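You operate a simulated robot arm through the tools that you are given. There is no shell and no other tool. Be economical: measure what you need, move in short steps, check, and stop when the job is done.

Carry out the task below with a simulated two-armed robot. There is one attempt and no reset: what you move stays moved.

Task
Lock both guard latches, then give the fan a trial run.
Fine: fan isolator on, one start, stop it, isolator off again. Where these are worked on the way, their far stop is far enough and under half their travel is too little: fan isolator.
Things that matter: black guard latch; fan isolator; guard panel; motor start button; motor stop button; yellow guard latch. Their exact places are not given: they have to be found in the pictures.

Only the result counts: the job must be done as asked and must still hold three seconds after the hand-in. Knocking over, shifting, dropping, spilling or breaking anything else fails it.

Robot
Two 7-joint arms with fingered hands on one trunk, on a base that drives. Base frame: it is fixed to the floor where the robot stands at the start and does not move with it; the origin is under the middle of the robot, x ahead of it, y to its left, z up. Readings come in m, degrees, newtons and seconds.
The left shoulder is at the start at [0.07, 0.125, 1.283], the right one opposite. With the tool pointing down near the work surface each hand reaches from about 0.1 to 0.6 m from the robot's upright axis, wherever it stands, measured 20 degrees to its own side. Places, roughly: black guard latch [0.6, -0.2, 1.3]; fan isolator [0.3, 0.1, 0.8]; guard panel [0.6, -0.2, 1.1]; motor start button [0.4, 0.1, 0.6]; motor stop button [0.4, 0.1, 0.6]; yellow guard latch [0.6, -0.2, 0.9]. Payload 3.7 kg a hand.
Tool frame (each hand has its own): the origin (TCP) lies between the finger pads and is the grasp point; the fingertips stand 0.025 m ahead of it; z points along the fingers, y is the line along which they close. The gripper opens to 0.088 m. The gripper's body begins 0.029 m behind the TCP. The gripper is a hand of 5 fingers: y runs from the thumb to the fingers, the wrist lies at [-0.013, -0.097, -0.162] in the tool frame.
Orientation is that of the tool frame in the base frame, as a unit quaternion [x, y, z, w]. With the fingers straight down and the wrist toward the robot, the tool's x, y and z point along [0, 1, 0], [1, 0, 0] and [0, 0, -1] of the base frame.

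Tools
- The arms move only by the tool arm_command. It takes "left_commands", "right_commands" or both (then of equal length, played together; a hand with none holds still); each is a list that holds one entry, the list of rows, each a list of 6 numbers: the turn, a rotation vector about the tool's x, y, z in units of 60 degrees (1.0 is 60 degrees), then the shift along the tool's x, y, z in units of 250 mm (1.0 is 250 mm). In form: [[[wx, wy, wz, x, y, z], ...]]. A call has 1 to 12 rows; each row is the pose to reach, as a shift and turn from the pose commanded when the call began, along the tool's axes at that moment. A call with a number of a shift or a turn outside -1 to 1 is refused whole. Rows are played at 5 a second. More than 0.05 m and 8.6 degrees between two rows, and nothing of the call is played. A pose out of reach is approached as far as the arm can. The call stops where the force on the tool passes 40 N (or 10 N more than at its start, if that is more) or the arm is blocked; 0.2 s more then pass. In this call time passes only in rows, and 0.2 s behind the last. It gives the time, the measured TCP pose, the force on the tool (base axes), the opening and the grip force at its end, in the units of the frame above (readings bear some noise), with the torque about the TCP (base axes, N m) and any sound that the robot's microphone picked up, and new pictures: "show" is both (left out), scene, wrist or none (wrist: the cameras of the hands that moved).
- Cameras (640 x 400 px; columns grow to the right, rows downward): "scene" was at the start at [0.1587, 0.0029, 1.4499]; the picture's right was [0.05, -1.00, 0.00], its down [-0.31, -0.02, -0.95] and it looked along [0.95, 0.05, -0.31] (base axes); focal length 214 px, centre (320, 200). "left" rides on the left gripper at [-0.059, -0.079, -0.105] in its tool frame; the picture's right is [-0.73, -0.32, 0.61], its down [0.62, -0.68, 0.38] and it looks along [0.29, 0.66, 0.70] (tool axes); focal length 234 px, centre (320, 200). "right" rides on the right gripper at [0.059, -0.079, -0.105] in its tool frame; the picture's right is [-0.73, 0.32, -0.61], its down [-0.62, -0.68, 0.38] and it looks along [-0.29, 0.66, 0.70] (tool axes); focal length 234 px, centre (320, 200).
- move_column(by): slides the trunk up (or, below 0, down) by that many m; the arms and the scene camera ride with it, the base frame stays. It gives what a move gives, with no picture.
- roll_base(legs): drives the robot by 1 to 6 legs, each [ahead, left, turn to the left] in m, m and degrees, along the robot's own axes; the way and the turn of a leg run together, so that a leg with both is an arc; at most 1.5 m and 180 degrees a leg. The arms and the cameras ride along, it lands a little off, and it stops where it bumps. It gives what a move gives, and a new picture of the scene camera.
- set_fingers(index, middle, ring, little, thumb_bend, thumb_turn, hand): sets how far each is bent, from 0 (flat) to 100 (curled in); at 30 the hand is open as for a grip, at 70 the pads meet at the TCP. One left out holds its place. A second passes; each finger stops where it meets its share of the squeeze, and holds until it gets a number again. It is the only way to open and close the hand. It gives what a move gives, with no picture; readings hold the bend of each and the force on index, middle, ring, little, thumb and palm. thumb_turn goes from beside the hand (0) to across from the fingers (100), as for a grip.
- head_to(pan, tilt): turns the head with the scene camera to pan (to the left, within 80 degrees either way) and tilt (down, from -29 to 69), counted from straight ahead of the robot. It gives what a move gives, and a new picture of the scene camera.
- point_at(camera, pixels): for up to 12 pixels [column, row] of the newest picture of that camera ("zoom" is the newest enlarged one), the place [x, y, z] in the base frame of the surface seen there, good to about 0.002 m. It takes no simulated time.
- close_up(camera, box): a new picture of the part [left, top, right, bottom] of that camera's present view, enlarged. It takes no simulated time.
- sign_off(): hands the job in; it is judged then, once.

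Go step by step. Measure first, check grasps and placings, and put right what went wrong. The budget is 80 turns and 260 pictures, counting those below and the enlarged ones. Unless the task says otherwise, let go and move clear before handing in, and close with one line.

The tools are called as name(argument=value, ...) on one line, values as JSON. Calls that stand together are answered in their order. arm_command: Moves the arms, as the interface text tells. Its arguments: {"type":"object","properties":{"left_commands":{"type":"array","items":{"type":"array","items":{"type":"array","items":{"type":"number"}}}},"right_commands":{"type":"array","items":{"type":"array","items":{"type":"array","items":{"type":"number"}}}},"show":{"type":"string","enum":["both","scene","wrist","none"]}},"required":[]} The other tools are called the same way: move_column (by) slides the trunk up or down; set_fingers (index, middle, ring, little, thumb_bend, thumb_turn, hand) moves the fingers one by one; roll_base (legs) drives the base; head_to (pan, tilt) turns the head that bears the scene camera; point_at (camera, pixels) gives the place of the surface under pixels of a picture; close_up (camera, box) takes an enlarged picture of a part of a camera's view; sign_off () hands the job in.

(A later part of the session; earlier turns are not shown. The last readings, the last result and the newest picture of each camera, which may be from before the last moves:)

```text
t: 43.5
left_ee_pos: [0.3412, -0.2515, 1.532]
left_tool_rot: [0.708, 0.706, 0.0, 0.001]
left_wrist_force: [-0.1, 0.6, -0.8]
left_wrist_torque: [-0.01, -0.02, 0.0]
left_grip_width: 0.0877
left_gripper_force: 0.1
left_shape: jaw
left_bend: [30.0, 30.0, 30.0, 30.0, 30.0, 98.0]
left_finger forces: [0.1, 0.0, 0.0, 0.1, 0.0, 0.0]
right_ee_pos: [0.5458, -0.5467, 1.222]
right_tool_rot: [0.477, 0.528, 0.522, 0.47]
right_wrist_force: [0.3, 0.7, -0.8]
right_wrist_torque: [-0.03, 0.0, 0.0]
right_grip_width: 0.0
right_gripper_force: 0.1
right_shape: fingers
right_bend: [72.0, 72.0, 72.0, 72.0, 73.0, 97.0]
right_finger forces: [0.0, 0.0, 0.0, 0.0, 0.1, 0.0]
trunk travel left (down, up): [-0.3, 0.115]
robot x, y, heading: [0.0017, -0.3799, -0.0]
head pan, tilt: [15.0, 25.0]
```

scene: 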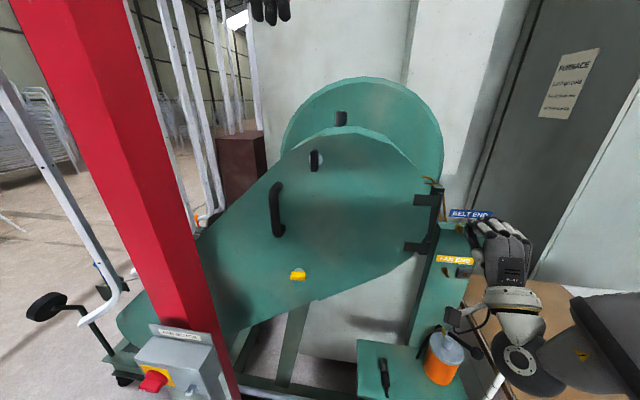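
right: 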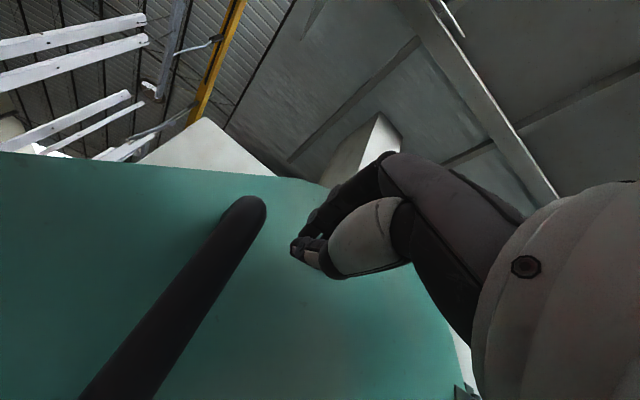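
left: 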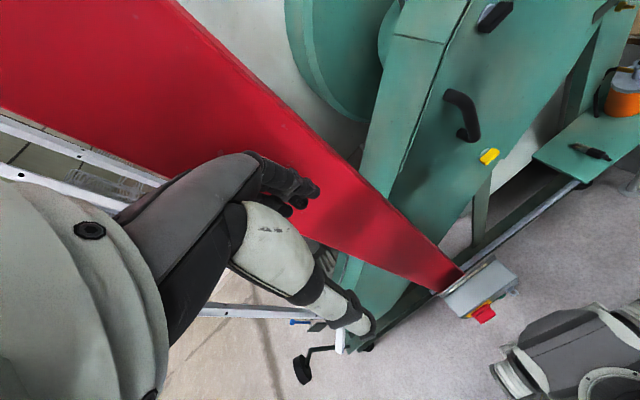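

From here the panel, both latches and the isolator box are all in view, and the right hand is clear. Now I'll turn the left hand to point forward in front of the black latch.

arm_command(left_commands=[[[-0.125, 0, 0, 0, 0.08, 0.07], [-0.25, 0, 0, 0, 0.16, 0.14], [-0.375, 0, 0, 0, 0.24, 0.21], [-0.5, 0, 0, 0, 0.32, 0.28], [-0.625, 0, 0, 0, 0.4, 0.35], [-0.75, 0, 0, 0.02, 0.48, 0.42], [-0.875, 0, 0, 0.04, 0.56, 0.49], [-1.0, 0, 0, 0.06, 0.64, 0.56]]], show="scene")

arm_command(left_commands=[[[-0.125, 0, 0, 0, -0.04, 0], [-0.25, 0, 0, 0, -0.08, 0], [-0.375, 0, 0, 0, -0.12, 0], [-0.5, 0, 0, 0, -0.16, 0.0]]])

```text
t: 45.3
left_ee_pos: [0.5007, -0.2348, 1.3911]
left_tool_rot: [0.612, 0.612, 0.353, 0.355]
left_wrist_force: [-0.8, 0.1, 0.3]
left_wrist_torque: [-0.01, 0.0, -0.01]
left_grip_width: 0.0879
left_gripper_force: 0.0
left_shape: jaw
left_bend: [30.0, 30.0, 30.0, 30.0, 30.0, 98.0]
left_finger forces: [0.1, 0.0, 0.0, 0.1, 0.0, 0.0]
right_ee_pos: [0.5466, -0.5457, 1.2206]
right_tool_rot: [0.477, 0.529, 0.522, 0.47]
right_wrist_force: [0.0, 0.7, -0.6]
right_wrist_torque: [-0.01, -0.02, 0.01]
right_grip_width: 0.0
right_gripper_force: 0.1
right_shape: fingers
right_bend: [72.0, 72.0, 72.0, 72.0, 73.0, 97.0]
right_finger forces: [0.0, 0.0, 0.0, 0.0, 0.0, 0.0]
trunk travel left (down, up): [-0.3, 0.115]
robot x, y, heading: [-0.0024, -0.3757, -0.2]
head pan, tilt: [15.0, 25.0]
```

scene: 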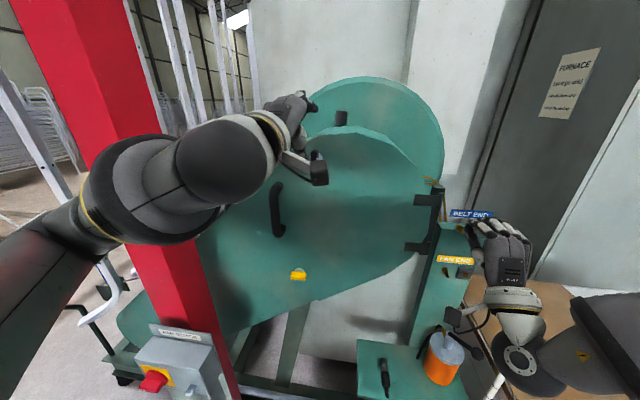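

```text
t: 46.3
left_ee_pos: [0.4821, -0.2378, 1.3564]
left_tool_rot: [0.5, 0.499, 0.5, 0.501]
left_wrist_force: [0.3, -0.2, 0.1]
left_wrist_torque: [-0.04, 0.05, -0.03]
left_grip_width: 0.0878
left_gripper_force: 0.1
left_shape: jaw
left_bend: [30.0, 30.0, 30.0, 30.0, 30.0, 98.0]
left_finger forces: [0.1, 0.1, 0.0, 0.0, 0.0, 0.0]
left hand out of reach, approached as far as the arm can: row 2, 3
right_ee_pos: [0.5441, -0.5465, 1.2222]
right_tool_rot: [0.477, 0.528, 0.522, 0.47]
right_wrist_force: [0.4, 0.3, 0.4]
right_wrist_torque: [-0.03, 0.0, 0.02]
right_grip_width: 0.0
right_gripper_force: 0.0
right_shape: fingers
right_bend: [72.0, 72.0, 72.0, 72.0, 73.0, 97.0]
right_finger forces: [0.1, 0.0, 0.0, 0.0, 0.0, 0.1]
trunk travel left (down, up): [-0.3, 0.115]
robot x, y, heading: [-0.002, -0.3785, 0.1]
head pan, tilt: [15.0, 25.0]
```

scene: 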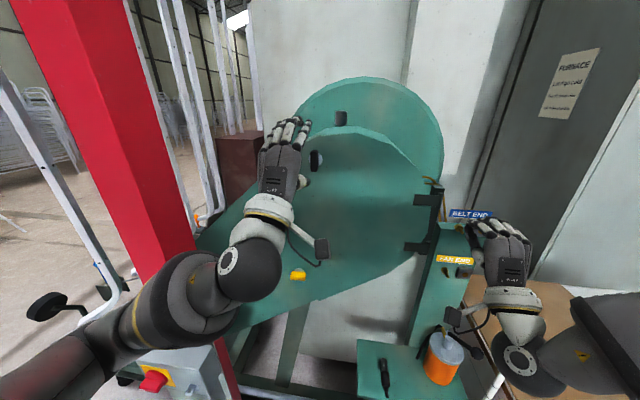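
left: 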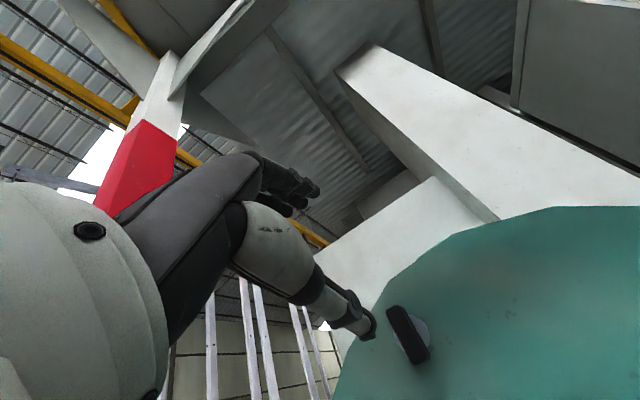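

The left hand points forward at [0.482,-0.238,1.356]. I'll align it with the panel normal in front of the latch and roll +60°.

arm_command(left_commands=[[[0, 0.044, 0, 0.035, -0.09, 0.1], [0, 0.09, 0, 0.06, -0.185, 0.2]]], show="none")

arm_command(left_commands=[[[0, 0, 0.125, 0, 0, 0], [0, 0, 0.25, 0, 0, 0], [0, 0, 0.375, 0, 0, 0], [0, 0, 0.5, 0, 0, 0], [0, 0, 0.625, 0, 0, 0], [0, 0, 0.75, 0, 0, 0], [0, 0, 0.875, 0, 0, 0], [0, 0, 1.0, 0, 0, 0]]], show="none")

arm_command(left_commands=[[[0, 0, 0.125, 0, 0, 0], [0, 0, 0.25, 0, 0, 0], [0, 0, 0.375, 0, 0, 0], [0, 0, 0.5, 0, 0, 0]]])

close_up(camera="scene", box=[275, 135, 355, 185])

```text
t: 46.9
left_ee_pos: [0.5315, -0.2236, 1.3086]
left_tool_rot: [0.476, 0.523, 0.522, 0.476]
left_wrist_force: [0.0, 0.8, 0.0]
left_wrist_torque: [0.02, 0.0, 0.0]
left_grip_width: 0.0877
left_gripper_force: 0.0
left_shape: jaw
left_bend: [30.0, 30.0, 30.0, 30.0, 30.0, 98.0]
left_finger forces: [0.0, 0.0, 0.0, 0.0, 0.1, 0.0]
right_ee_pos: [0.5452, -0.5471, 1.2219]
right_tool_rot: [0.477, 0.529, 0.522, 0.47]
right_wrist_force: [0.5, 0.6, 0.3]
right_wrist_torque: [-0.03, -0.01, 0.02]
right_grip_width: 0.0001
right_gripper_force: 0.1
right_shape: fingers
right_bend: [72.0, 72.0, 72.0, 72.0, 73.0, 97.0]
right_finger forces: [0.0, 0.0, 0.0, 0.0, 0.0, 0.1]
trunk travel left (down, up): [-0.3, 0.115]
robot x, y, heading: [-0.0004, -0.3801, -0.2]
head pan, tilt: [15.0, 25.0]
```

```text
t: 48.7
left_ee_pos: [0.5303, -0.2225, 1.3113]
left_tool_rot: [0.674, 0.212, 0.691, 0.151]
left_wrist_force: [0.2, -0.3, 0.4]
left_wrist_torque: [0.01, -0.02, 0.03]
left_grip_width: 0.0877
left_gripper_force: 0.1
left_shape: jaw
left_bend: [30.0, 30.0, 30.0, 30.0, 30.0, 98.0]
left_finger forces: [0.0, 0.0, 0.1, 0.0, 0.0, 0.0]
right_ee_pos: [0.5453, -0.5453, 1.2225]
right_tool_rot: [0.477, 0.528, 0.522, 0.47]
right_wrist_force: [-0.4, 0.4, -0.9]
right_wrist_torque: [-0.01, 0.02, -0.02]
right_grip_width: 0.0
right_gripper_force: 0.1
right_shape: fingers
right_bend: [72.0, 72.0, 72.0, 72.0, 73.0, 97.0]
right_finger forces: [0.0, 0.0, 0.0, 0.0, 0.0, 0.1]
trunk travel left (down, up): [-0.3, 0.115]
robot x, y, heading: [-0.003, -0.3776, -0.3]
head pan, tilt: [15.0, 25.0]
```

```text
t: 49.7
left_ee_pos: [0.5304, -0.2216, 1.3106]
left_tool_rot: [0.706, 0.032, 0.706, -0.034]
left_wrist_force: [0.2, -0.6, -0.2]
left_wrist_torque: [0.03, 0.03, -0.04]
left_grip_width: 0.0879
left_gripper_force: 0.2
left_shape: jaw
left_bend: [30.0, 30.0, 30.0, 30.0, 30.0, 98.0]
left_finger forces: [0.1, 0.1, 0.1, 0.1, 0.0, 0.0]
right_ee_pos: [0.5451, -0.546, 1.2213]
right_tool_rot: [0.477, 0.529, 0.522, 0.469]
right_wrist_force: [-0.1, 0.6, -0.4]
right_wrist_torque: [-0.02, -0.03, 0.0]
right_grip_width: 0.0
right_gripper_force: 0.1
right_shape: fingers
right_bend: [72.0, 72.0, 72.0, 72.0, 73.0, 97.0]
right_finger forces: [0.0, 0.0, 0.0, 0.0, 0.0, 0.1]
trunk travel left (down, up): [-0.3, 0.115]
robot x, y, heading: [-0.0011, -0.3786, 0.0]
head pan, tilt: [15.0, 25.0]
```

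scene: 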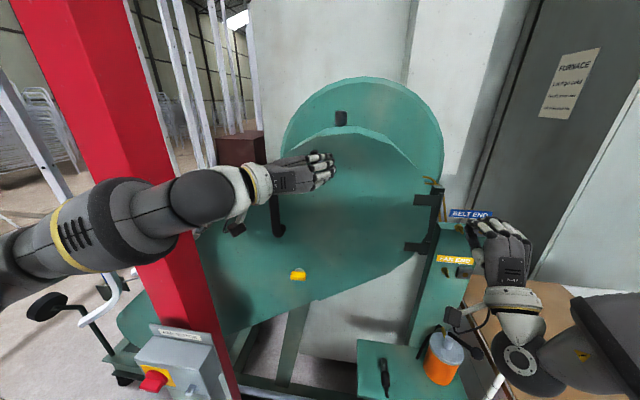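
left: 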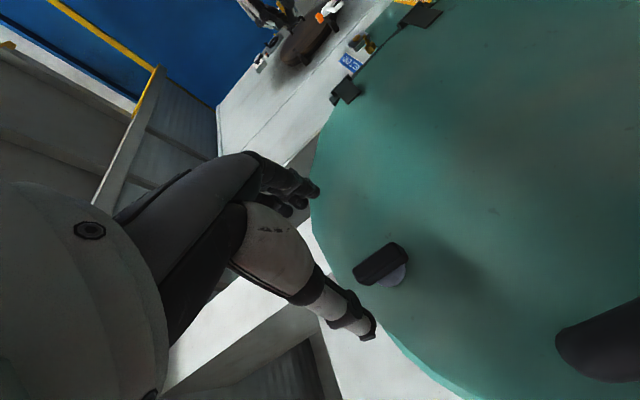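

```text
8.00 times, centred on (315, 160) of scene
```

zoom: 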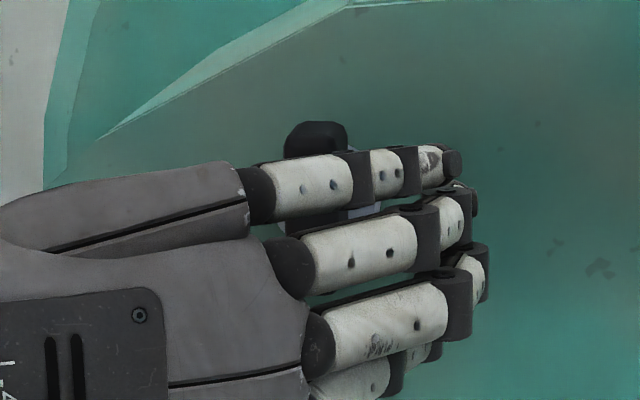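

Roll +90° is reachable with the left hand, and the wing sits between thumb and fingers. I'll advance, grip it, and turn it back a first 30°.

arm_command(left_commands=[[[0, 0, 0, 0, 0, 0.1], [0, 0, 0, 0, 0, 0.2], [0, 0, 0, 0, 0, 0.3]]], show="none")

set_fingers(hand="left", index=74, middle=74, ring=74, little=74, thumb_bend=76)

arm_command(left_commands=[[[0, 0, -0.1, 0, 0, 0], [0, 0, -0.2, 0, 0, 0], [0, 0, -0.3, 0, 0, 0], [0, 0, -0.4, 0, 0, 0], [0, 0, -0.5, 0, 0, 0]]])

close_up(camera="left", box=[260, 170, 420, 310])

close_up(camera="scene", box=[275, 135, 355, 185])

```text
t: 50.5
left_ee_pos: [0.6056, -0.2154, 1.31]
left_tool_rot: [0.708, 0.032, 0.705, -0.032]
left_wrist_force: [0.1, 0.0, 0.3]
left_wrist_torque: [0.0, -0.02, -0.01]
left_grip_width: 0.0878
left_gripper_force: 0.0
left_shape: jaw
left_bend: [30.0, 30.0, 30.0, 30.0, 30.0, 98.0]
left_finger forces: [0.1, 0.0, 0.1, 0.0, 0.1, 0.0]
right_ee_pos: [0.5462, -0.546, 1.222]
right_tool_rot: [0.477, 0.53, 0.522, 0.468]
right_wrist_force: [0.1, -0.9, 0.6]
right_wrist_torque: [-0.01, -0.01, 0.01]
right_grip_width: 0.0
right_gripper_force: 0.0
right_shape: fingers
right_bend: [72.0, 72.0, 72.0, 72.0, 73.0, 97.0]
right_finger forces: [0.0, 0.0, 0.1, 0.0, 0.0, 0.1]
trunk travel left (down, up): [-0.3, 0.115]
robot x, y, heading: [-0.0023, -0.3797, 0.1]
head pan, tilt: [15.0, 25.0]
```

```text
t: 51.5
left_ee_pos: [0.6065, -0.2172, 1.312]
left_tool_rot: [0.706, 0.033, 0.707, -0.033]
left_wrist_force: [9.0, -6.5, 7.6]
left_wrist_torque: [0.05, -0.11, -0.12]
left_grip_width: 0.0088
left_gripper_force: 13.2
left_shape: fingers
left_bend: [71.0, 72.0, 73.0, 74.0, 68.0, 96.0]
left_finger forces: [9.6, 5.7, 3.1, 0.1, 8.1, 0.1]
right_ee_pos: [0.5467, -0.5479, 1.2215]
right_tool_rot: [0.478, 0.528, 0.522, 0.47]
right_wrist_force: [-0.3, -0.2, 0.2]
right_wrist_torque: [0.02, 0.01, -0.02]
right_grip_width: 0.0001
right_gripper_force: 0.1
right_shape: fingers
right_bend: [72.0, 72.0, 72.0, 72.0, 73.0, 97.0]
right_finger forces: [0.0, 0.0, 0.0, 0.0, 0.1, 0.0]
trunk travel left (down, up): [-0.3, 0.115]
robot x, y, heading: [-0.0033, -0.3778, 0.1]
head pan, tilt: [15.0, 25.0]
```

```text
t: 52.7
left_ee_pos: [0.6036, -0.2159, 1.3113]
left_tool_rot: [0.673, 0.214, 0.691, 0.152]
left_wrist_force: [0.2, -4.0, 11.2]
left_wrist_torque: [0.02, -0.18, -0.07]
left_grip_width: 0.0089
left_gripper_force: 14.8
left_shape: fingers
left_bend: [71.0, 72.0, 73.0, 74.0, 69.0, 95.0]
left_finger forces: [10.6, 6.3, 3.2, 0.0, 8.6, 0.0]
right_ee_pos: [0.5442, -0.5467, 1.222]
right_tool_rot: [0.477, 0.529, 0.523, 0.469]
right_wrist_force: [0.2, 0.4, -0.5]
right_wrist_torque: [-0.01, 0.04, -0.05]
right_grip_width: 0.0
right_gripper_force: 0.1
right_shape: fingers
right_bend: [72.0, 72.0, 72.0, 72.0, 73.0, 97.0]
right_finger forces: [0.0, 0.0, 0.0, 0.0, 0.0, 0.1]
trunk travel left (down, up): [-0.3, 0.115]
robot x, y, heading: [-0.0018, -0.378, 0.1]
head pan, tilt: [15.0, 25.0]
```

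scene: 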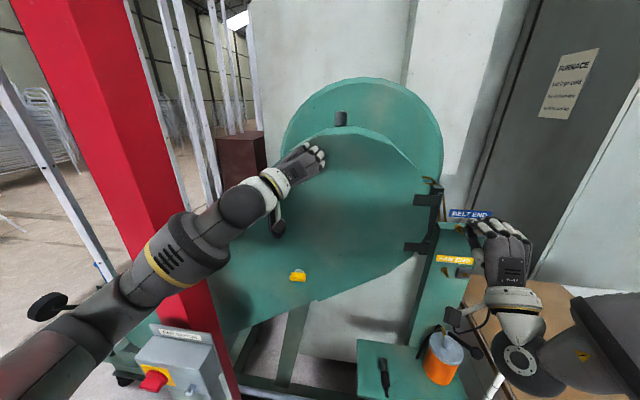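
left: 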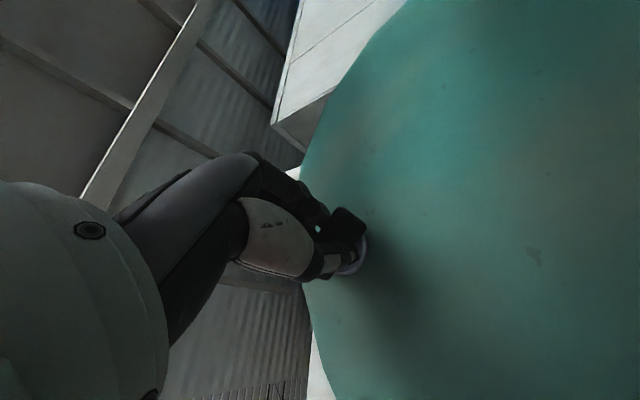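

```text
2.86 times, centred on (340, 240) of left
```

zoom: 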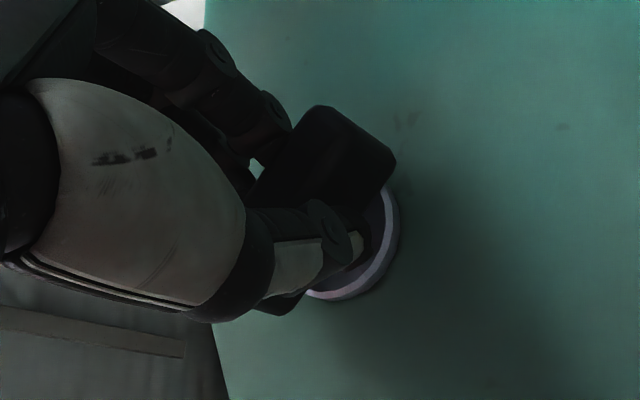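

```text
8.00 times, centred on (315, 160) of scene
```

zoom: 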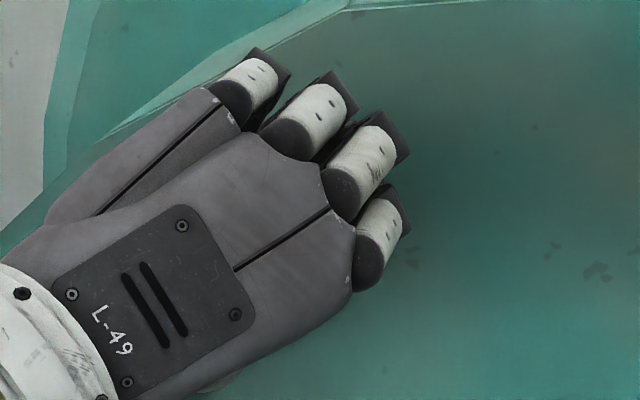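

The grip holds and the wing follows. I'll turn the remaining ~57°, then press forward to seat the panel.

arm_command(left_commands=[[[0, 0, -0.12, 0, 0, 0], [0, 0, -0.24, 0, 0, 0], [0, 0, -0.36, 0, 0, 0], [0, 0, -0.48, 0, 0, 0], [0, 0, -0.6, 0, 0, 0], [0, 0, -0.72, 0, 0, 0], [0, 0, -0.84, 0, 0, 0], [0, 0, -0.95, 0, 0, 0]]], show="none")

arm_command(left_commands=[[[0, 0, 0, 0, 0, 0.02], [0, 0, 0, 0, 0, 0.04], [0, 0, 0, 0, 0, 0.06], [0, 0, 0, 0, 0, 0.08]]])

point_at(camera="scene", pixels=[[370, 180], [350, 220], [320, 260], [270, 270], [390, 200], [250, 250], [240, 290]])

close_up(camera="left", box=[260, 170, 420, 310])

```text
t: 54.5
left_ee_pos: [0.604, -0.2161, 1.3127]
left_tool_rot: [0.49, 0.509, 0.534, 0.464]
left_wrist_force: [-0.6, -1.5, 12.3]
left_wrist_torque: [0.34, -0.11, 0.09]
left_grip_width: 0.0084
left_gripper_force: 16.3
left_shape: fingers
left_bend: [72.0, 65.0, 73.0, 74.0, 67.0, 97.0]
left_finger forces: [5.8, 7.5, 9.2, 0.0, 10.7, 0.0]
right_ee_pos: [0.5439, -0.5473, 1.2232]
right_tool_rot: [0.477, 0.528, 0.522, 0.47]
right_wrist_force: [-0.1, 0.2, 0.6]
right_wrist_torque: [-0.01, 0.01, 0.02]
right_grip_width: 0.0
right_gripper_force: 0.1
right_shape: fingers
right_bend: [72.0, 72.0, 72.0, 72.0, 73.0, 97.0]
right_finger forces: [0.1, 0.0, 0.0, 0.0, 0.0, 0.1]
trunk travel left (down, up): [-0.3, 0.115]
robot x, y, heading: [-0.0002, -0.3761, 0.2]
head pan, tilt: [15.0, 25.0]
```

```text
t: 55.5
left_ee_pos: [0.6172, -0.2157, 1.3181]
left_tool_rot: [0.485, 0.506, 0.539, 0.467]
left_wrist_force: [-23.3, -2.5, 1.6]
left_wrist_torque: [0.2, 0.34, 0.01]
left_grip_width: 0.0086
left_gripper_force: 17.4
left_shape: fingers
left_bend: [73.0, 74.0, 74.0, 74.0, 64.0, 96.0]
left_finger forces: [5.6, 5.5, 5.2, 0.1, 19.7, 0.1]
right_ee_pos: [0.5418, -0.5457, 1.2225]
right_tool_rot: [0.475, 0.528, 0.524, 0.47]
right_wrist_force: [0.0, 0.2, -0.1]
right_wrist_torque: [-0.01, 0.03, 0.01]
right_grip_width: 0.0
right_gripper_force: 0.2
right_shape: fingers
right_bend: [72.0, 72.0, 72.0, 72.0, 73.0, 97.0]
right_finger forces: [0.1, 0.0, 0.1, 0.0, 0.0, 0.0]
trunk travel left (down, up): [-0.3, 0.115]
robot x, y, heading: [-0.0035, -0.378, 0.4]
head pan, tilt: [15.0, 25.0]
stopped in row 4 (left hand): the force on the tool passed its limit at 42 N (the readings are from after the stop); the commanded pose is now the measured one
```

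scene: 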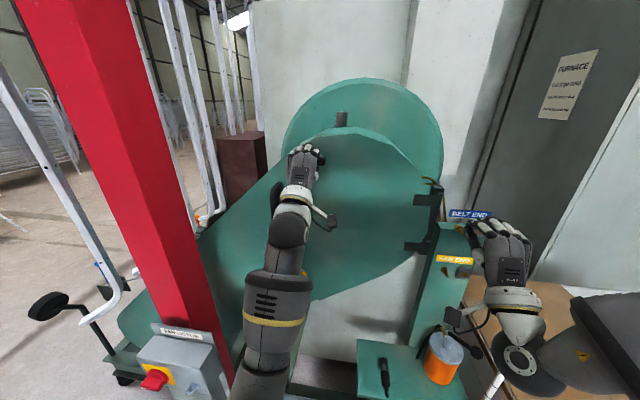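
left: 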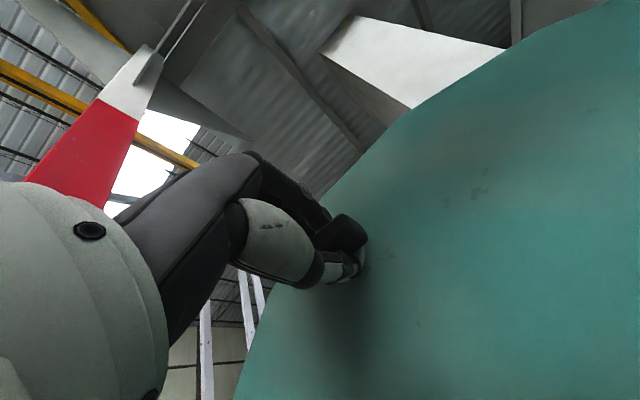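

```text
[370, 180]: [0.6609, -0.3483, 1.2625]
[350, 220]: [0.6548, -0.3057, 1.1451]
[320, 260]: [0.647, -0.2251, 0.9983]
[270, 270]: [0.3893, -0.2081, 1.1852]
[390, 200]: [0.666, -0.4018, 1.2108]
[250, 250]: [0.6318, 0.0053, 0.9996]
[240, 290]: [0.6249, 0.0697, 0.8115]
```

```text
2.86 times, centred on (340, 240) of left
```

zoom: 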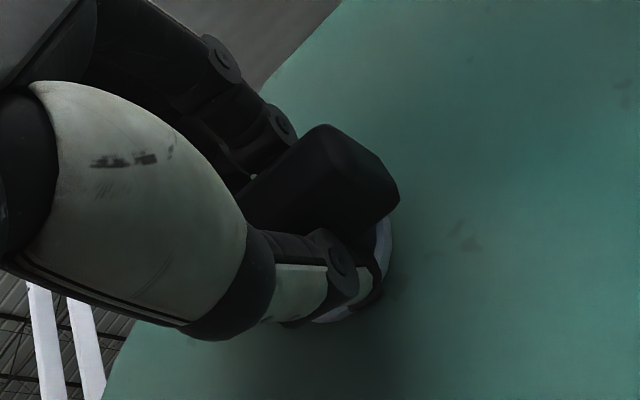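

Panel readings now match the closed state (0.6548 at y=-0.306, 0.647 at y=-0.225) with the wing horizontal. Still gripping and pressing lightly, I'll turn the wing clockwise about 60°.

arm_command(left_commands=[[[0, 0, 0.1, 0, -0.015, 0], [0, 0, 0.2, 0, -0.03, 0], [0, 0, 0.3, 0, -0.03, 0], [0, 0, 0.4, 0, -0.03, 0], [0, 0, 0.5, 0, -0.03, 0], [0, 0, 0.6, 0, -0.03, 0], [0, 0, 0.7, 0, -0.03, 0], [0, 0, 0.8, 0, -0.03, 0], [0, 0, 0.9, 0, -0.03, 0], [0, 0, 1.0, 0, -0.03, 0]]], show="none")

point_at(camera="scene", pixels=[[370, 180], [350, 220], [320, 260]])

close_up(camera="left", box=[260, 170, 420, 310])

```text
t: 57.7
left_ee_pos: [0.617, -0.2141, 1.3113]
left_tool_rot: [0.672, 0.195, 0.701, 0.135]
left_wrist_force: [-14.6, -2.2, 24.4]
left_wrist_torque: [-0.03, -0.5, -0.13]
left_grip_width: 0.0087
left_gripper_force: 18.9
left_shape: fingers
left_bend: [73.0, 73.0, 73.0, 74.0, 70.0, 95.0]
left_finger forces: [14.1, 11.0, 3.9, 0.1, 9.1, 0.0]
right_ee_pos: [0.5405, -0.5468, 1.224]
right_tool_rot: [0.476, 0.527, 0.523, 0.471]
right_wrist_force: [-0.9, 0.1, 0.1]
right_wrist_torque: [-0.01, 0.01, 0.0]
right_grip_width: 0.0
right_gripper_force: 0.1
right_shape: fingers
right_bend: [72.0, 72.0, 72.0, 72.0, 73.0, 97.0]
right_finger forces: [0.0, 0.0, 0.0, 0.0, 0.0, 0.0]
trunk travel left (down, up): [-0.3, 0.115]
robot x, y, heading: [-0.0009, -0.3788, -0.1]
head pan, tilt: [15.0, 25.0]
```

```text
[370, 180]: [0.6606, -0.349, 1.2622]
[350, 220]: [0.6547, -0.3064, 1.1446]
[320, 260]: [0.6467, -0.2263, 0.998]
```

```text
2.86 times, centred on (340, 240) of left
```

zoom: 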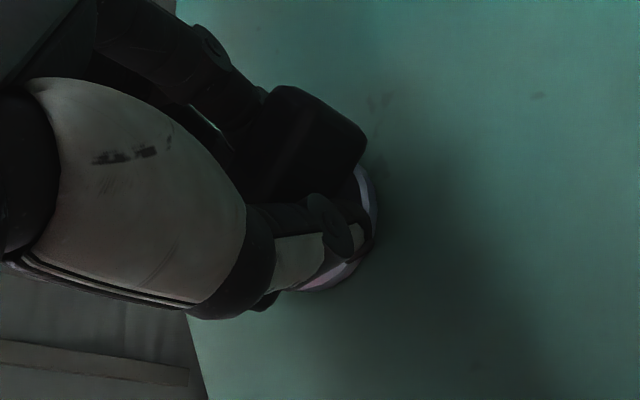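

The panel stays shut and the wing follows. I'll turn about 35° more to reach the stop.

arm_command(left_commands=[[[0, 0, 0.1, 0.008, 0, 0], [0, 0, 0.2, 0.008, 0, 0], [0, 0, 0.3, 0.008, 0, 0], [0, 0, 0.4, 0.008, 0, 0], [0, 0, 0.5, 0.008, 0, 0], [0, 0, 0.58, 0.008, 0, 0]]])

point_at(camera="scene", pixels=[[370, 180], [350, 220], [320, 260]])

close_up(camera="left", box=[260, 170, 420, 310])

```text
t: 59.1
left_ee_pos: [0.6168, -0.2161, 1.3114]
left_tool_rot: [0.703, -0.016, 0.707, -0.079]
left_wrist_force: [-15.3, -11.8, 16.6]
left_wrist_torque: [0.01, -0.21, -0.17]
left_grip_width: 0.0082
left_gripper_force: 20.0
left_shape: fingers
left_bend: [73.0, 73.0, 74.0, 74.0, 70.0, 95.0]
left_finger forces: [13.1, 9.5, 2.9, 0.1, 13.7, 0.0]
right_ee_pos: [0.5407, -0.5488, 1.2227]
right_tool_rot: [0.477, 0.528, 0.523, 0.47]
right_wrist_force: [-0.1, 0.3, 0.5]
right_wrist_torque: [0.0, 0.04, -0.04]
right_grip_width: 0.0
right_gripper_force: 0.0
right_shape: fingers
right_bend: [72.0, 72.0, 72.0, 72.0, 73.0, 97.0]
right_finger forces: [0.0, 0.0, 0.1, 0.1, 0.0, 0.0]
trunk travel left (down, up): [-0.3, 0.115]
robot x, y, heading: [-0.0018, -0.3789, 0.1]
head pan, tilt: [15.0, 25.0]
```

scene: 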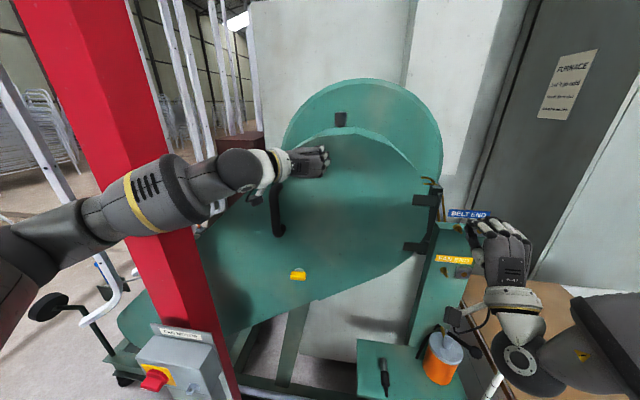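
left: 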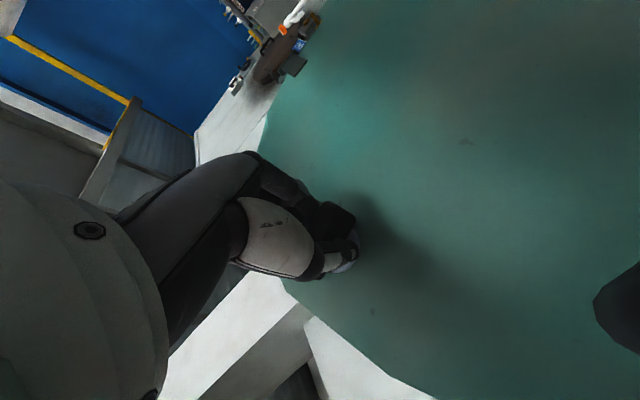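

```text
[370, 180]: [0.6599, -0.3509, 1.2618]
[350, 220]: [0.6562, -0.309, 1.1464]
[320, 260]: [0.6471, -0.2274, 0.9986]
```

```text
2.86 times, centred on (340, 240) of left
```

zoom: 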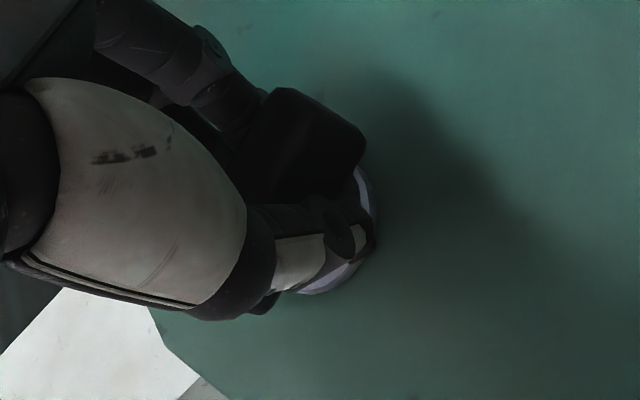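

At about 98° roll there is still no stop torque. I'll go another 15° to look for it.

arm_command(left_commands=[[[0, 0, 0.08, 0, 0, 0], [0, 0, 0.16, 0, 0, 0], [0, 0, 0.24, 0, 0, 0]]], show="none")

close_up(camera="left", box=[260, 170, 420, 310])

```text
t: 59.9
left_ee_pos: [0.6174, -0.217, 1.3096]
left_tool_rot: [0.694, -0.106, 0.692, -0.167]
left_wrist_force: [-13.4, -14.4, 15.3]
left_wrist_torque: [-0.01, -0.18, -0.17]
left_grip_width: 0.0085
left_gripper_force: 19.0
left_shape: fingers
left_bend: [73.0, 73.0, 73.0, 74.0, 70.0, 95.0]
left_finger forces: [12.7, 9.1, 3.4, 0.0, 14.2, 0.0]
right_ee_pos: [0.5408, -0.5505, 1.2235]
right_tool_rot: [0.477, 0.527, 0.523, 0.47]
right_wrist_force: [-0.8, 0.6, -0.1]
right_wrist_torque: [0.0, -0.01, 0.01]
right_grip_width: 0.0002
right_gripper_force: 0.1
right_shape: fingers
right_bend: [72.0, 72.0, 72.0, 72.0, 73.0, 97.0]
right_finger forces: [0.0, 0.0, 0.1, 0.0, 0.0, 0.0]
trunk travel left (down, up): [-0.3, 0.115]
robot x, y, heading: [-0.0049, -0.3755, 0.2]
head pan, tilt: [15.0, 25.0]
```

```text
2.86 times, centred on (340, 240) of left
```

zoom: 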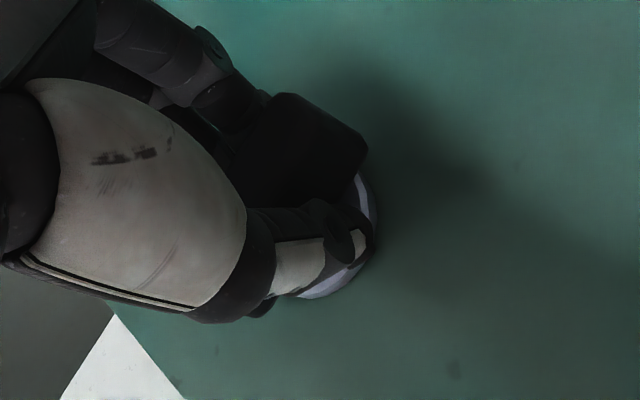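

The wing still turns freely at about 113°. I'll continue in small steps until a stop torque shows.

arm_command(left_commands=[[[0, 0, 0.08, 0, 0, 0], [0, 0, 0.16, 0, 0, 0], [0, 0, 0.24, 0, 0, 0], [0, 0, 0.32, 0, 0, 0]]])

close_up(camera="left", box=[260, 170, 420, 310])

close_up(camera="scene", box=[275, 135, 355, 185])

```text
t: 60.9
left_ee_pos: [0.618, -0.2187, 1.3087]
left_tool_rot: [0.667, -0.219, 0.655, -0.279]
left_wrist_force: [-10.9, -19.2, 15.6]
left_wrist_torque: [-0.28, -0.22, -0.24]
left_grip_width: 0.0091
left_gripper_force: 22.5
left_shape: fingers
left_bend: [73.0, 73.0, 74.0, 74.0, 71.0, 93.0]
left_finger forces: [22.8, 8.3, 0.0, 0.1, 13.8, 0.0]
right_ee_pos: [0.5408, -0.5502, 1.2224]
right_tool_rot: [0.478, 0.527, 0.523, 0.47]
right_wrist_force: [1.0, -0.3, 0.3]
right_wrist_torque: [-0.01, -0.01, -0.02]
right_grip_width: 0.0
right_gripper_force: 0.0
right_shape: fingers
right_bend: [72.0, 72.0, 72.0, 72.0, 73.0, 97.0]
right_finger forces: [0.0, 0.0, 0.0, 0.0, 0.0, 0.0]
trunk travel left (down, up): [-0.3, 0.115]
robot x, y, heading: [-0.0013, -0.3834, 0.1]
head pan, tilt: [15.0, 25.0]
```

scene: 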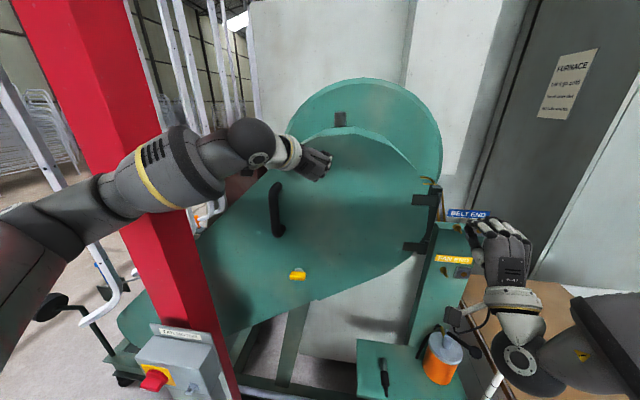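
left: 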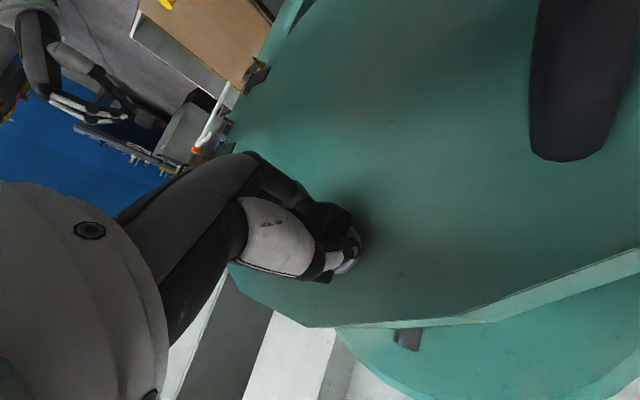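

```text
2.86 times, centred on (340, 240) of left
```

zoom: 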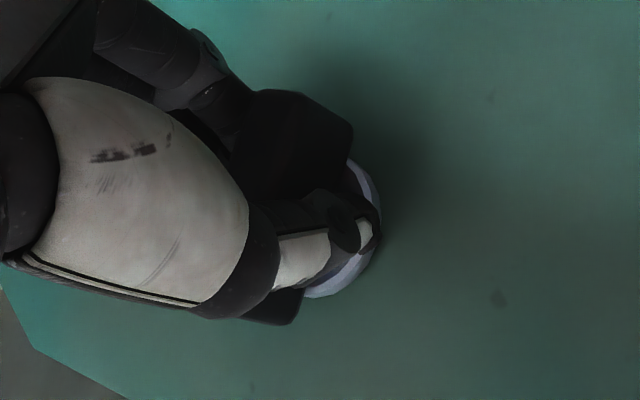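

```text
8.00 times, centred on (315, 160) of scene
```

zoom: 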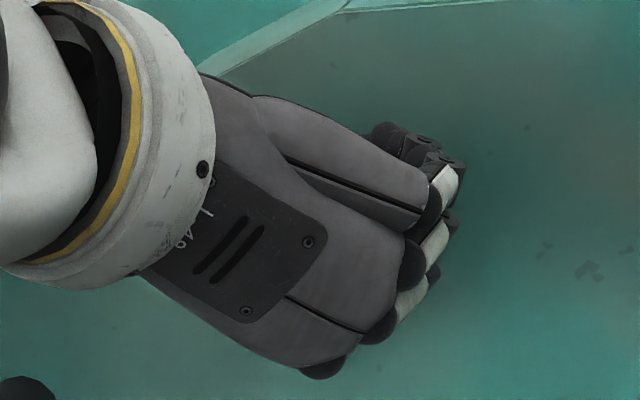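

Torque about x rose to -0.28 and the wing shifted slightly in the fingers, so a stop is likely near 120–130°. I'll go another 10° to confirm.

arm_command(left_commands=[[[0, 0, 0.08, 0, 0, 0], [0, 0, 0.16, 0, 0, 0]]], show="none")

close_up(camera="left", box=[260, 170, 420, 310])

```text
t: 61.5
left_ee_pos: [0.6175, -0.2196, 1.3107]
left_tool_rot: [0.647, -0.275, 0.629, -0.333]
left_wrist_force: [-10.4, -22.1, 15.6]
left_wrist_torque: [-0.31, -0.26, -0.36]
left_grip_width: 0.0094
left_gripper_force: 22.9
left_shape: fingers
left_bend: [73.0, 73.0, 74.0, 74.0, 71.0, 93.0]
left_finger forces: [27.2, 5.0, 0.0, 0.0, 13.4, 0.1]
right_ee_pos: [0.5409, -0.5511, 1.2225]
right_tool_rot: [0.476, 0.528, 0.524, 0.469]
right_wrist_force: [0.3, 0.0, -0.4]
right_wrist_torque: [-0.01, 0.02, 0.0]
right_grip_width: 0.0
right_gripper_force: 0.1
right_shape: fingers
right_bend: [72.0, 72.0, 72.0, 72.0, 73.0, 97.0]
right_finger forces: [0.1, 0.1, 0.0, 0.1, 0.0, 0.0]
trunk travel left (down, up): [-0.3, 0.115]
robot x, y, heading: [0.0034, -0.3799, 0.0]
head pan, tilt: [15.0, 25.0]
```

```text
2.86 times, centred on (340, 240) of left
```

zoom: 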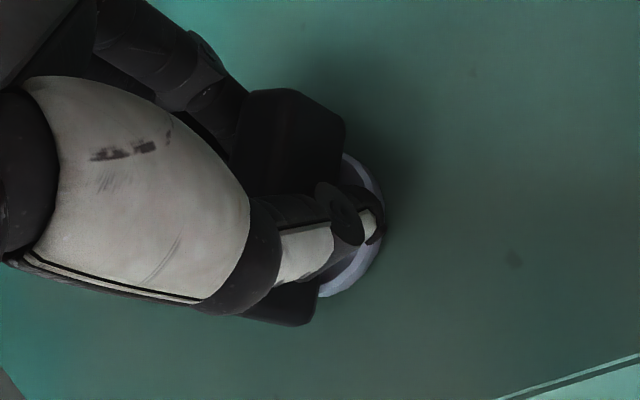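

The wing keeps rotating back within the fingers, so it is at its stop. I'll release, back off and look.

set_fingers(hand="left", index=30, middle=30, ring=30, little=30, thumb_bend=25)

arm_command(left_commands=[[[0, 0, 0, 0, 0, -0.12], [0, 0, 0, 0, 0, -0.24], [0, 0, 0, 0, 0, -0.32], [0, 0, -0.12, 0, -0.1, -0.32], [0, 0, -0.24, 0, -0.2, -0.32], [0, 0, -0.36, 0, -0.3, -0.32]]])

close_up(camera="scene", box=[275, 135, 355, 185])

point_at(camera="scene", pixels=[[370, 180], [350, 220], [320, 260], [390, 200]])

```text
t: 62.5
left_ee_pos: [0.6207, -0.2101, 1.3067]
left_tool_rot: [0.65, -0.273, 0.625, -0.335]
left_wrist_force: [-9.9, 3.0, 0.6]
left_wrist_torque: [0.1, 0.27, -0.22]
left_grip_width: 0.0883
left_gripper_force: 5.5
left_shape: fingers
left_bend: [30.0, 31.0, 30.0, 30.0, 25.0, 97.0]
left_finger forces: [0.5, 9.8, 0.1, 0.0, 0.0, 0.1]
right_ee_pos: [0.544, -0.5461, 1.2224]
right_tool_rot: [0.476, 0.529, 0.523, 0.469]
right_wrist_force: [-0.8, 0.3, 0.1]
right_wrist_torque: [0.0, -0.01, -0.01]
right_grip_width: 0.0001
right_gripper_force: 0.1
right_shape: fingers
right_bend: [72.0, 72.0, 72.0, 72.0, 73.0, 97.0]
right_finger forces: [0.1, 0.0, 0.0, 0.0, 0.0, 0.0]
trunk travel left (down, up): [-0.3, 0.115]
robot x, y, heading: [-0.0044, -0.3774, 0.1]
head pan, tilt: [15.0, 25.0]
```

```text
t: 63.9
left_ee_pos: [0.5399, -0.1715, 1.3643]
left_tool_rot: [0.69, -0.147, 0.677, -0.21]
left_wrist_force: [-0.9, 0.5, 0.1]
left_wrist_torque: [0.0, -0.03, -0.04]
left_grip_width: 0.0883
left_gripper_force: 0.1
left_shape: fingers
left_bend: [30.0, 30.0, 30.0, 30.0, 25.0, 97.0]
left_finger forces: [0.1, 0.0, 0.0, 0.0, 0.0, 0.0]
right_ee_pos: [0.5454, -0.5456, 1.2222]
right_tool_rot: [0.477, 0.529, 0.522, 0.469]
right_wrist_force: [-0.4, -0.3, 0.2]
right_wrist_torque: [-0.02, -0.01, -0.03]
right_grip_width: 0.0
right_gripper_force: 0.0
right_shape: fingers
right_bend: [72.0, 72.0, 72.0, 72.0, 73.0, 97.0]
right_finger forces: [0.0, 0.0, 0.0, 0.0, 0.0, 0.0]
trunk travel left (down, up): [-0.3, 0.115]
robot x, y, heading: [-0.0008, -0.3762, -0.1]
head pan, tilt: [15.0, 25.0]
```

scene: 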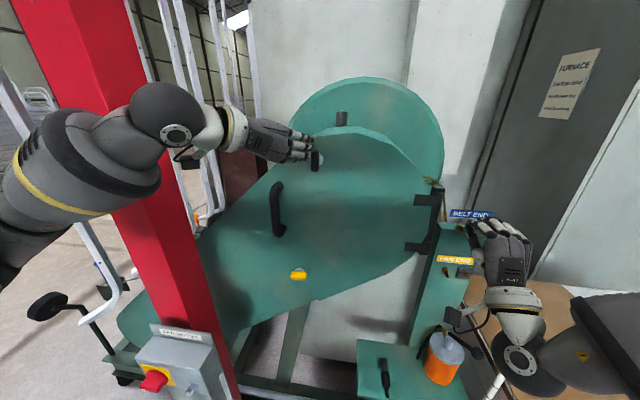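
left: 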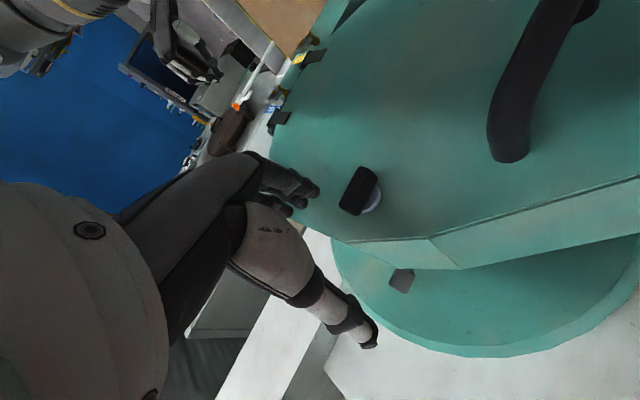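

```text
8.00 times, centred on (315, 160) of scene
```

zoom: 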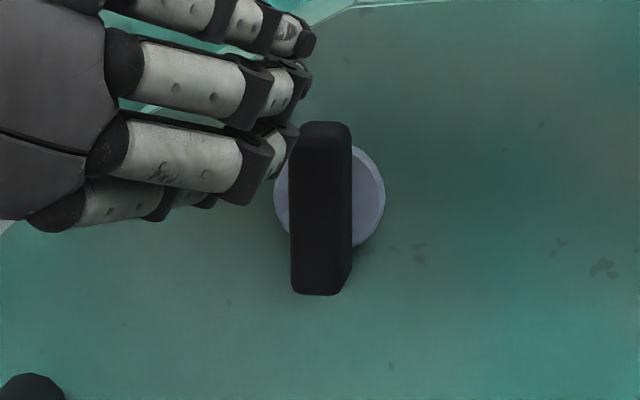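

```text
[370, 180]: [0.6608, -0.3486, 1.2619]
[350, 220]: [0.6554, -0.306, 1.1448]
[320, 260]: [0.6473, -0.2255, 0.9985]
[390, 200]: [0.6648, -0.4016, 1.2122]
```

The black wing is vertical at its stop and the panel reads closed (0.6554, 0.6473). Next is the yellow latch: I'll roll the left hand level again and raise the right arm so the trunk can be lowered past the cane and jar.

arm_command(left_commands=[[[0, 0, -0.125, 0, 0, 0], [0, 0, -0.25, 0, 0, 0], [0, 0, -0.375, 0, 0, 0], [0, 0, -0.5, 0, 0, 0], [0, 0, -0.625, 0, 0, 0], [0, 0, -0.75, 0, 0, 0], [0, 0, -0.875, 0, 0, 0], [0, 0, -1.0, 0, 0, 0]]], right_commands=[[[0, 0, 0, 0, 0.12, 0], [0, 0, 0, 0, 0.24, 0], [0, 0, 0, 0, 0.36, 0], [0, 0, 0, 0, 0.48, 0], [0, 0, 0, 0, 0.6, 0], [0, 0, 0, 0, 0.72, 0], [0, 0, 0, 0, 0.84, 0], [0, 0, 0, 0, 0.96, 0]]], show="none")

arm_command(left_commands=[[[0, 0, -0.125, 0, 0, 0], [0, 0, -0.25, 0, 0, 0], [0, 0, -0.375, 0, 0, 0], [0, 0, -0.5, 0, 0, 0], [0, 0, -0.625, 0, 0, 0], [0, 0, -0.75, 0, 0, 0], [0, 0, -0.875, 0, 0, 0], [0, 0, -0.99, 0, 0, 0]]])

```text
t: 65.7
left_ee_pos: [0.5387, -0.1728, 1.3656]
left_tool_rot: [0.67, 0.22, 0.691, 0.157]
left_wrist_force: [0.3, 0.1, -0.3]
left_wrist_torque: [0.0, 0.01, 0.03]
left_grip_width: 0.0883
left_gripper_force: 0.1
left_shape: fingers
left_bend: [30.0, 30.0, 30.0, 30.0, 25.0, 97.0]
left_finger forces: [0.0, 0.0, 0.0, 0.0, 0.0, 0.1]
right_ee_pos: [0.5483, -0.5461, 1.4637]
right_tool_rot: [0.477, 0.529, 0.522, 0.47]
right_wrist_force: [0.1, 0.8, 0.4]
right_wrist_torque: [0.02, -0.01, 0.0]
right_grip_width: 0.0
right_gripper_force: 0.0
right_shape: fingers
right_bend: [72.0, 72.0, 72.0, 72.0, 73.0, 97.0]
right_finger forces: [0.0, 0.1, 0.0, 0.0, 0.1, 0.0]
trunk travel left (down, up): [-0.3, 0.115]
robot x, y, heading: [0.0018, -0.3813, -0.1]
head pan, tilt: [15.0, 25.0]
```

```text
t: 67.5
left_ee_pos: [0.5374, -0.1729, 1.3654]
left_tool_rot: [0.474, 0.522, 0.523, 0.479]
left_wrist_force: [0.1, -0.7, -0.1]
left_wrist_torque: [0.0, -0.01, -0.01]
left_grip_width: 0.0882
left_gripper_force: 0.0
left_shape: fingers
left_bend: [30.0, 30.0, 30.0, 30.0, 25.0, 97.0]
left_finger forces: [0.1, 0.0, 0.0, 0.0, 0.0, 0.1]
right_ee_pos: [0.5484, -0.5475, 1.4635]
right_tool_rot: [0.477, 0.529, 0.522, 0.469]
right_wrist_force: [-0.4, 0.3, 0.5]
right_wrist_torque: [0.0, -0.01, 0.0]
right_grip_width: 0.0
right_gripper_force: 0.0
right_shape: fingers
right_bend: [72.0, 72.0, 72.0, 72.0, 73.0, 97.0]
right_finger forces: [0.0, 0.1, 0.0, 0.1, 0.0, 0.0]
trunk travel left (down, up): [-0.3, 0.115]
robot x, y, heading: [-0.0019, -0.3766, -0.1]
head pan, tilt: [15.0, 25.0]
```

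scene: 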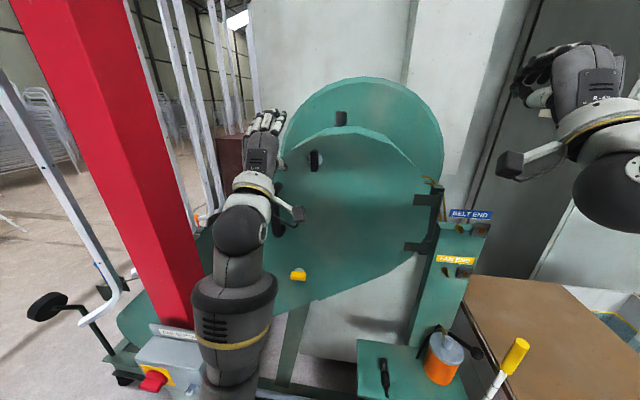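
left: 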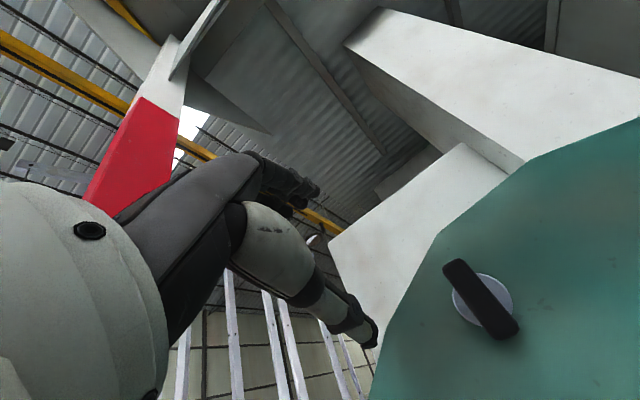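

The left hand is level again. I'll check how far the left forearm is from the isolator box before lowering the trunk, and pull the hand back slightly from the handle.

arm_command(left_commands=[[[0, 0, 0, -0.06, 0, -0.04], [0, 0, 0, -0.12, 0, -0.08]]], show="none")

head_to(pan=25, tilt=55)

point_at(camera="scene", pixels=[[320, 200], [300, 250], [280, 150], [280, 300], [330, 300], [200, 200], [240, 240]])

```text
t: 68.1
left_ee_pos: [0.5219, -0.2044, 1.365]
left_tool_rot: [0.474, 0.522, 0.524, 0.478]
left_wrist_force: [0.6, -0.1, 0.2]
left_wrist_torque: [0.0, 0.01, 0.01]
left_grip_width: 0.0881
left_gripper_force: 0.0
left_shape: fingers
left_bend: [30.0, 30.0, 30.0, 30.0, 25.0, 97.0]
left_finger forces: [0.1, 0.0, 0.0, 0.0, 0.0, 0.0]
right_ee_pos: [0.548, -0.5462, 1.4631]
right_tool_rot: [0.477, 0.529, 0.522, 0.469]
right_wrist_force: [0.8, 0.2, 0.6]
right_wrist_torque: [0.01, -0.02, -0.02]
right_grip_width: 0.0
right_gripper_force: 0.1
right_shape: fingers
right_bend: [72.0, 72.0, 72.0, 72.0, 73.0, 97.0]
right_finger forces: [0.0, 0.1, 0.1, 0.0, 0.0, 0.1]
trunk travel left (down, up): [-0.3, 0.115]
robot x, y, heading: [-0.0041, -0.3796, 0.1]
head pan, tilt: [15.0, 25.0]
```

```text
t: 69.0
left_ee_pos: [0.5209, -0.2046, 1.364]
left_tool_rot: [0.474, 0.521, 0.524, 0.479]
left_wrist_force: [0.3, 0.1, -0.7]
left_wrist_torque: [0.0, 0.01, 0.02]
left_grip_width: 0.0883
left_gripper_force: 0.1
left_shape: fingers
left_bend: [30.0, 30.0, 30.0, 30.0, 25.0, 97.0]
left_finger forces: [0.0, 0.0, 0.1, 0.0, 0.1, 0.1]
right_ee_pos: [0.548, -0.5463, 1.4617]
right_tool_rot: [0.476, 0.529, 0.523, 0.469]
right_wrist_force: [-0.7, 0.5, -0.3]
right_wrist_torque: [-0.01, -0.01, 0.01]
right_grip_width: 0.0
right_gripper_force: 0.1
right_shape: fingers
right_bend: [72.0, 72.0, 72.0, 72.0, 73.0, 97.0]
right_finger forces: [0.0, 0.1, 0.0, 0.1, 0.1, 0.0]
trunk travel left (down, up): [-0.3, 0.115]
robot x, y, heading: [0.0, -0.3807, 0.2]
head pan, tilt: [25.0, 55.0]
```

scene: 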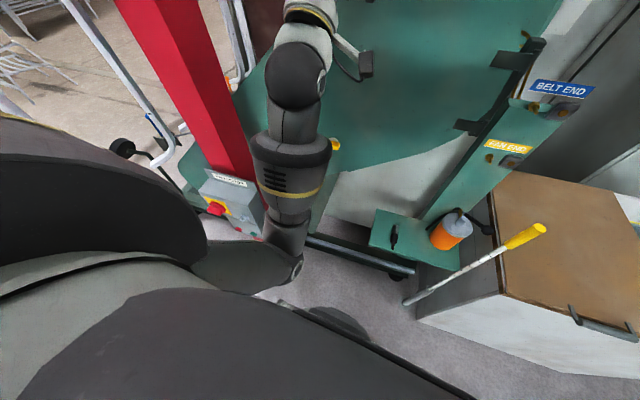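

```text
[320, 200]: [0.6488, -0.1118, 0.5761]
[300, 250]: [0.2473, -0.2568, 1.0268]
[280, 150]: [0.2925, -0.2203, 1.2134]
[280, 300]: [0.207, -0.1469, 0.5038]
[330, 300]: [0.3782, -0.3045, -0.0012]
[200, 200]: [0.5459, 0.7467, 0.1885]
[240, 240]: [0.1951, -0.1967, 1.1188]
```

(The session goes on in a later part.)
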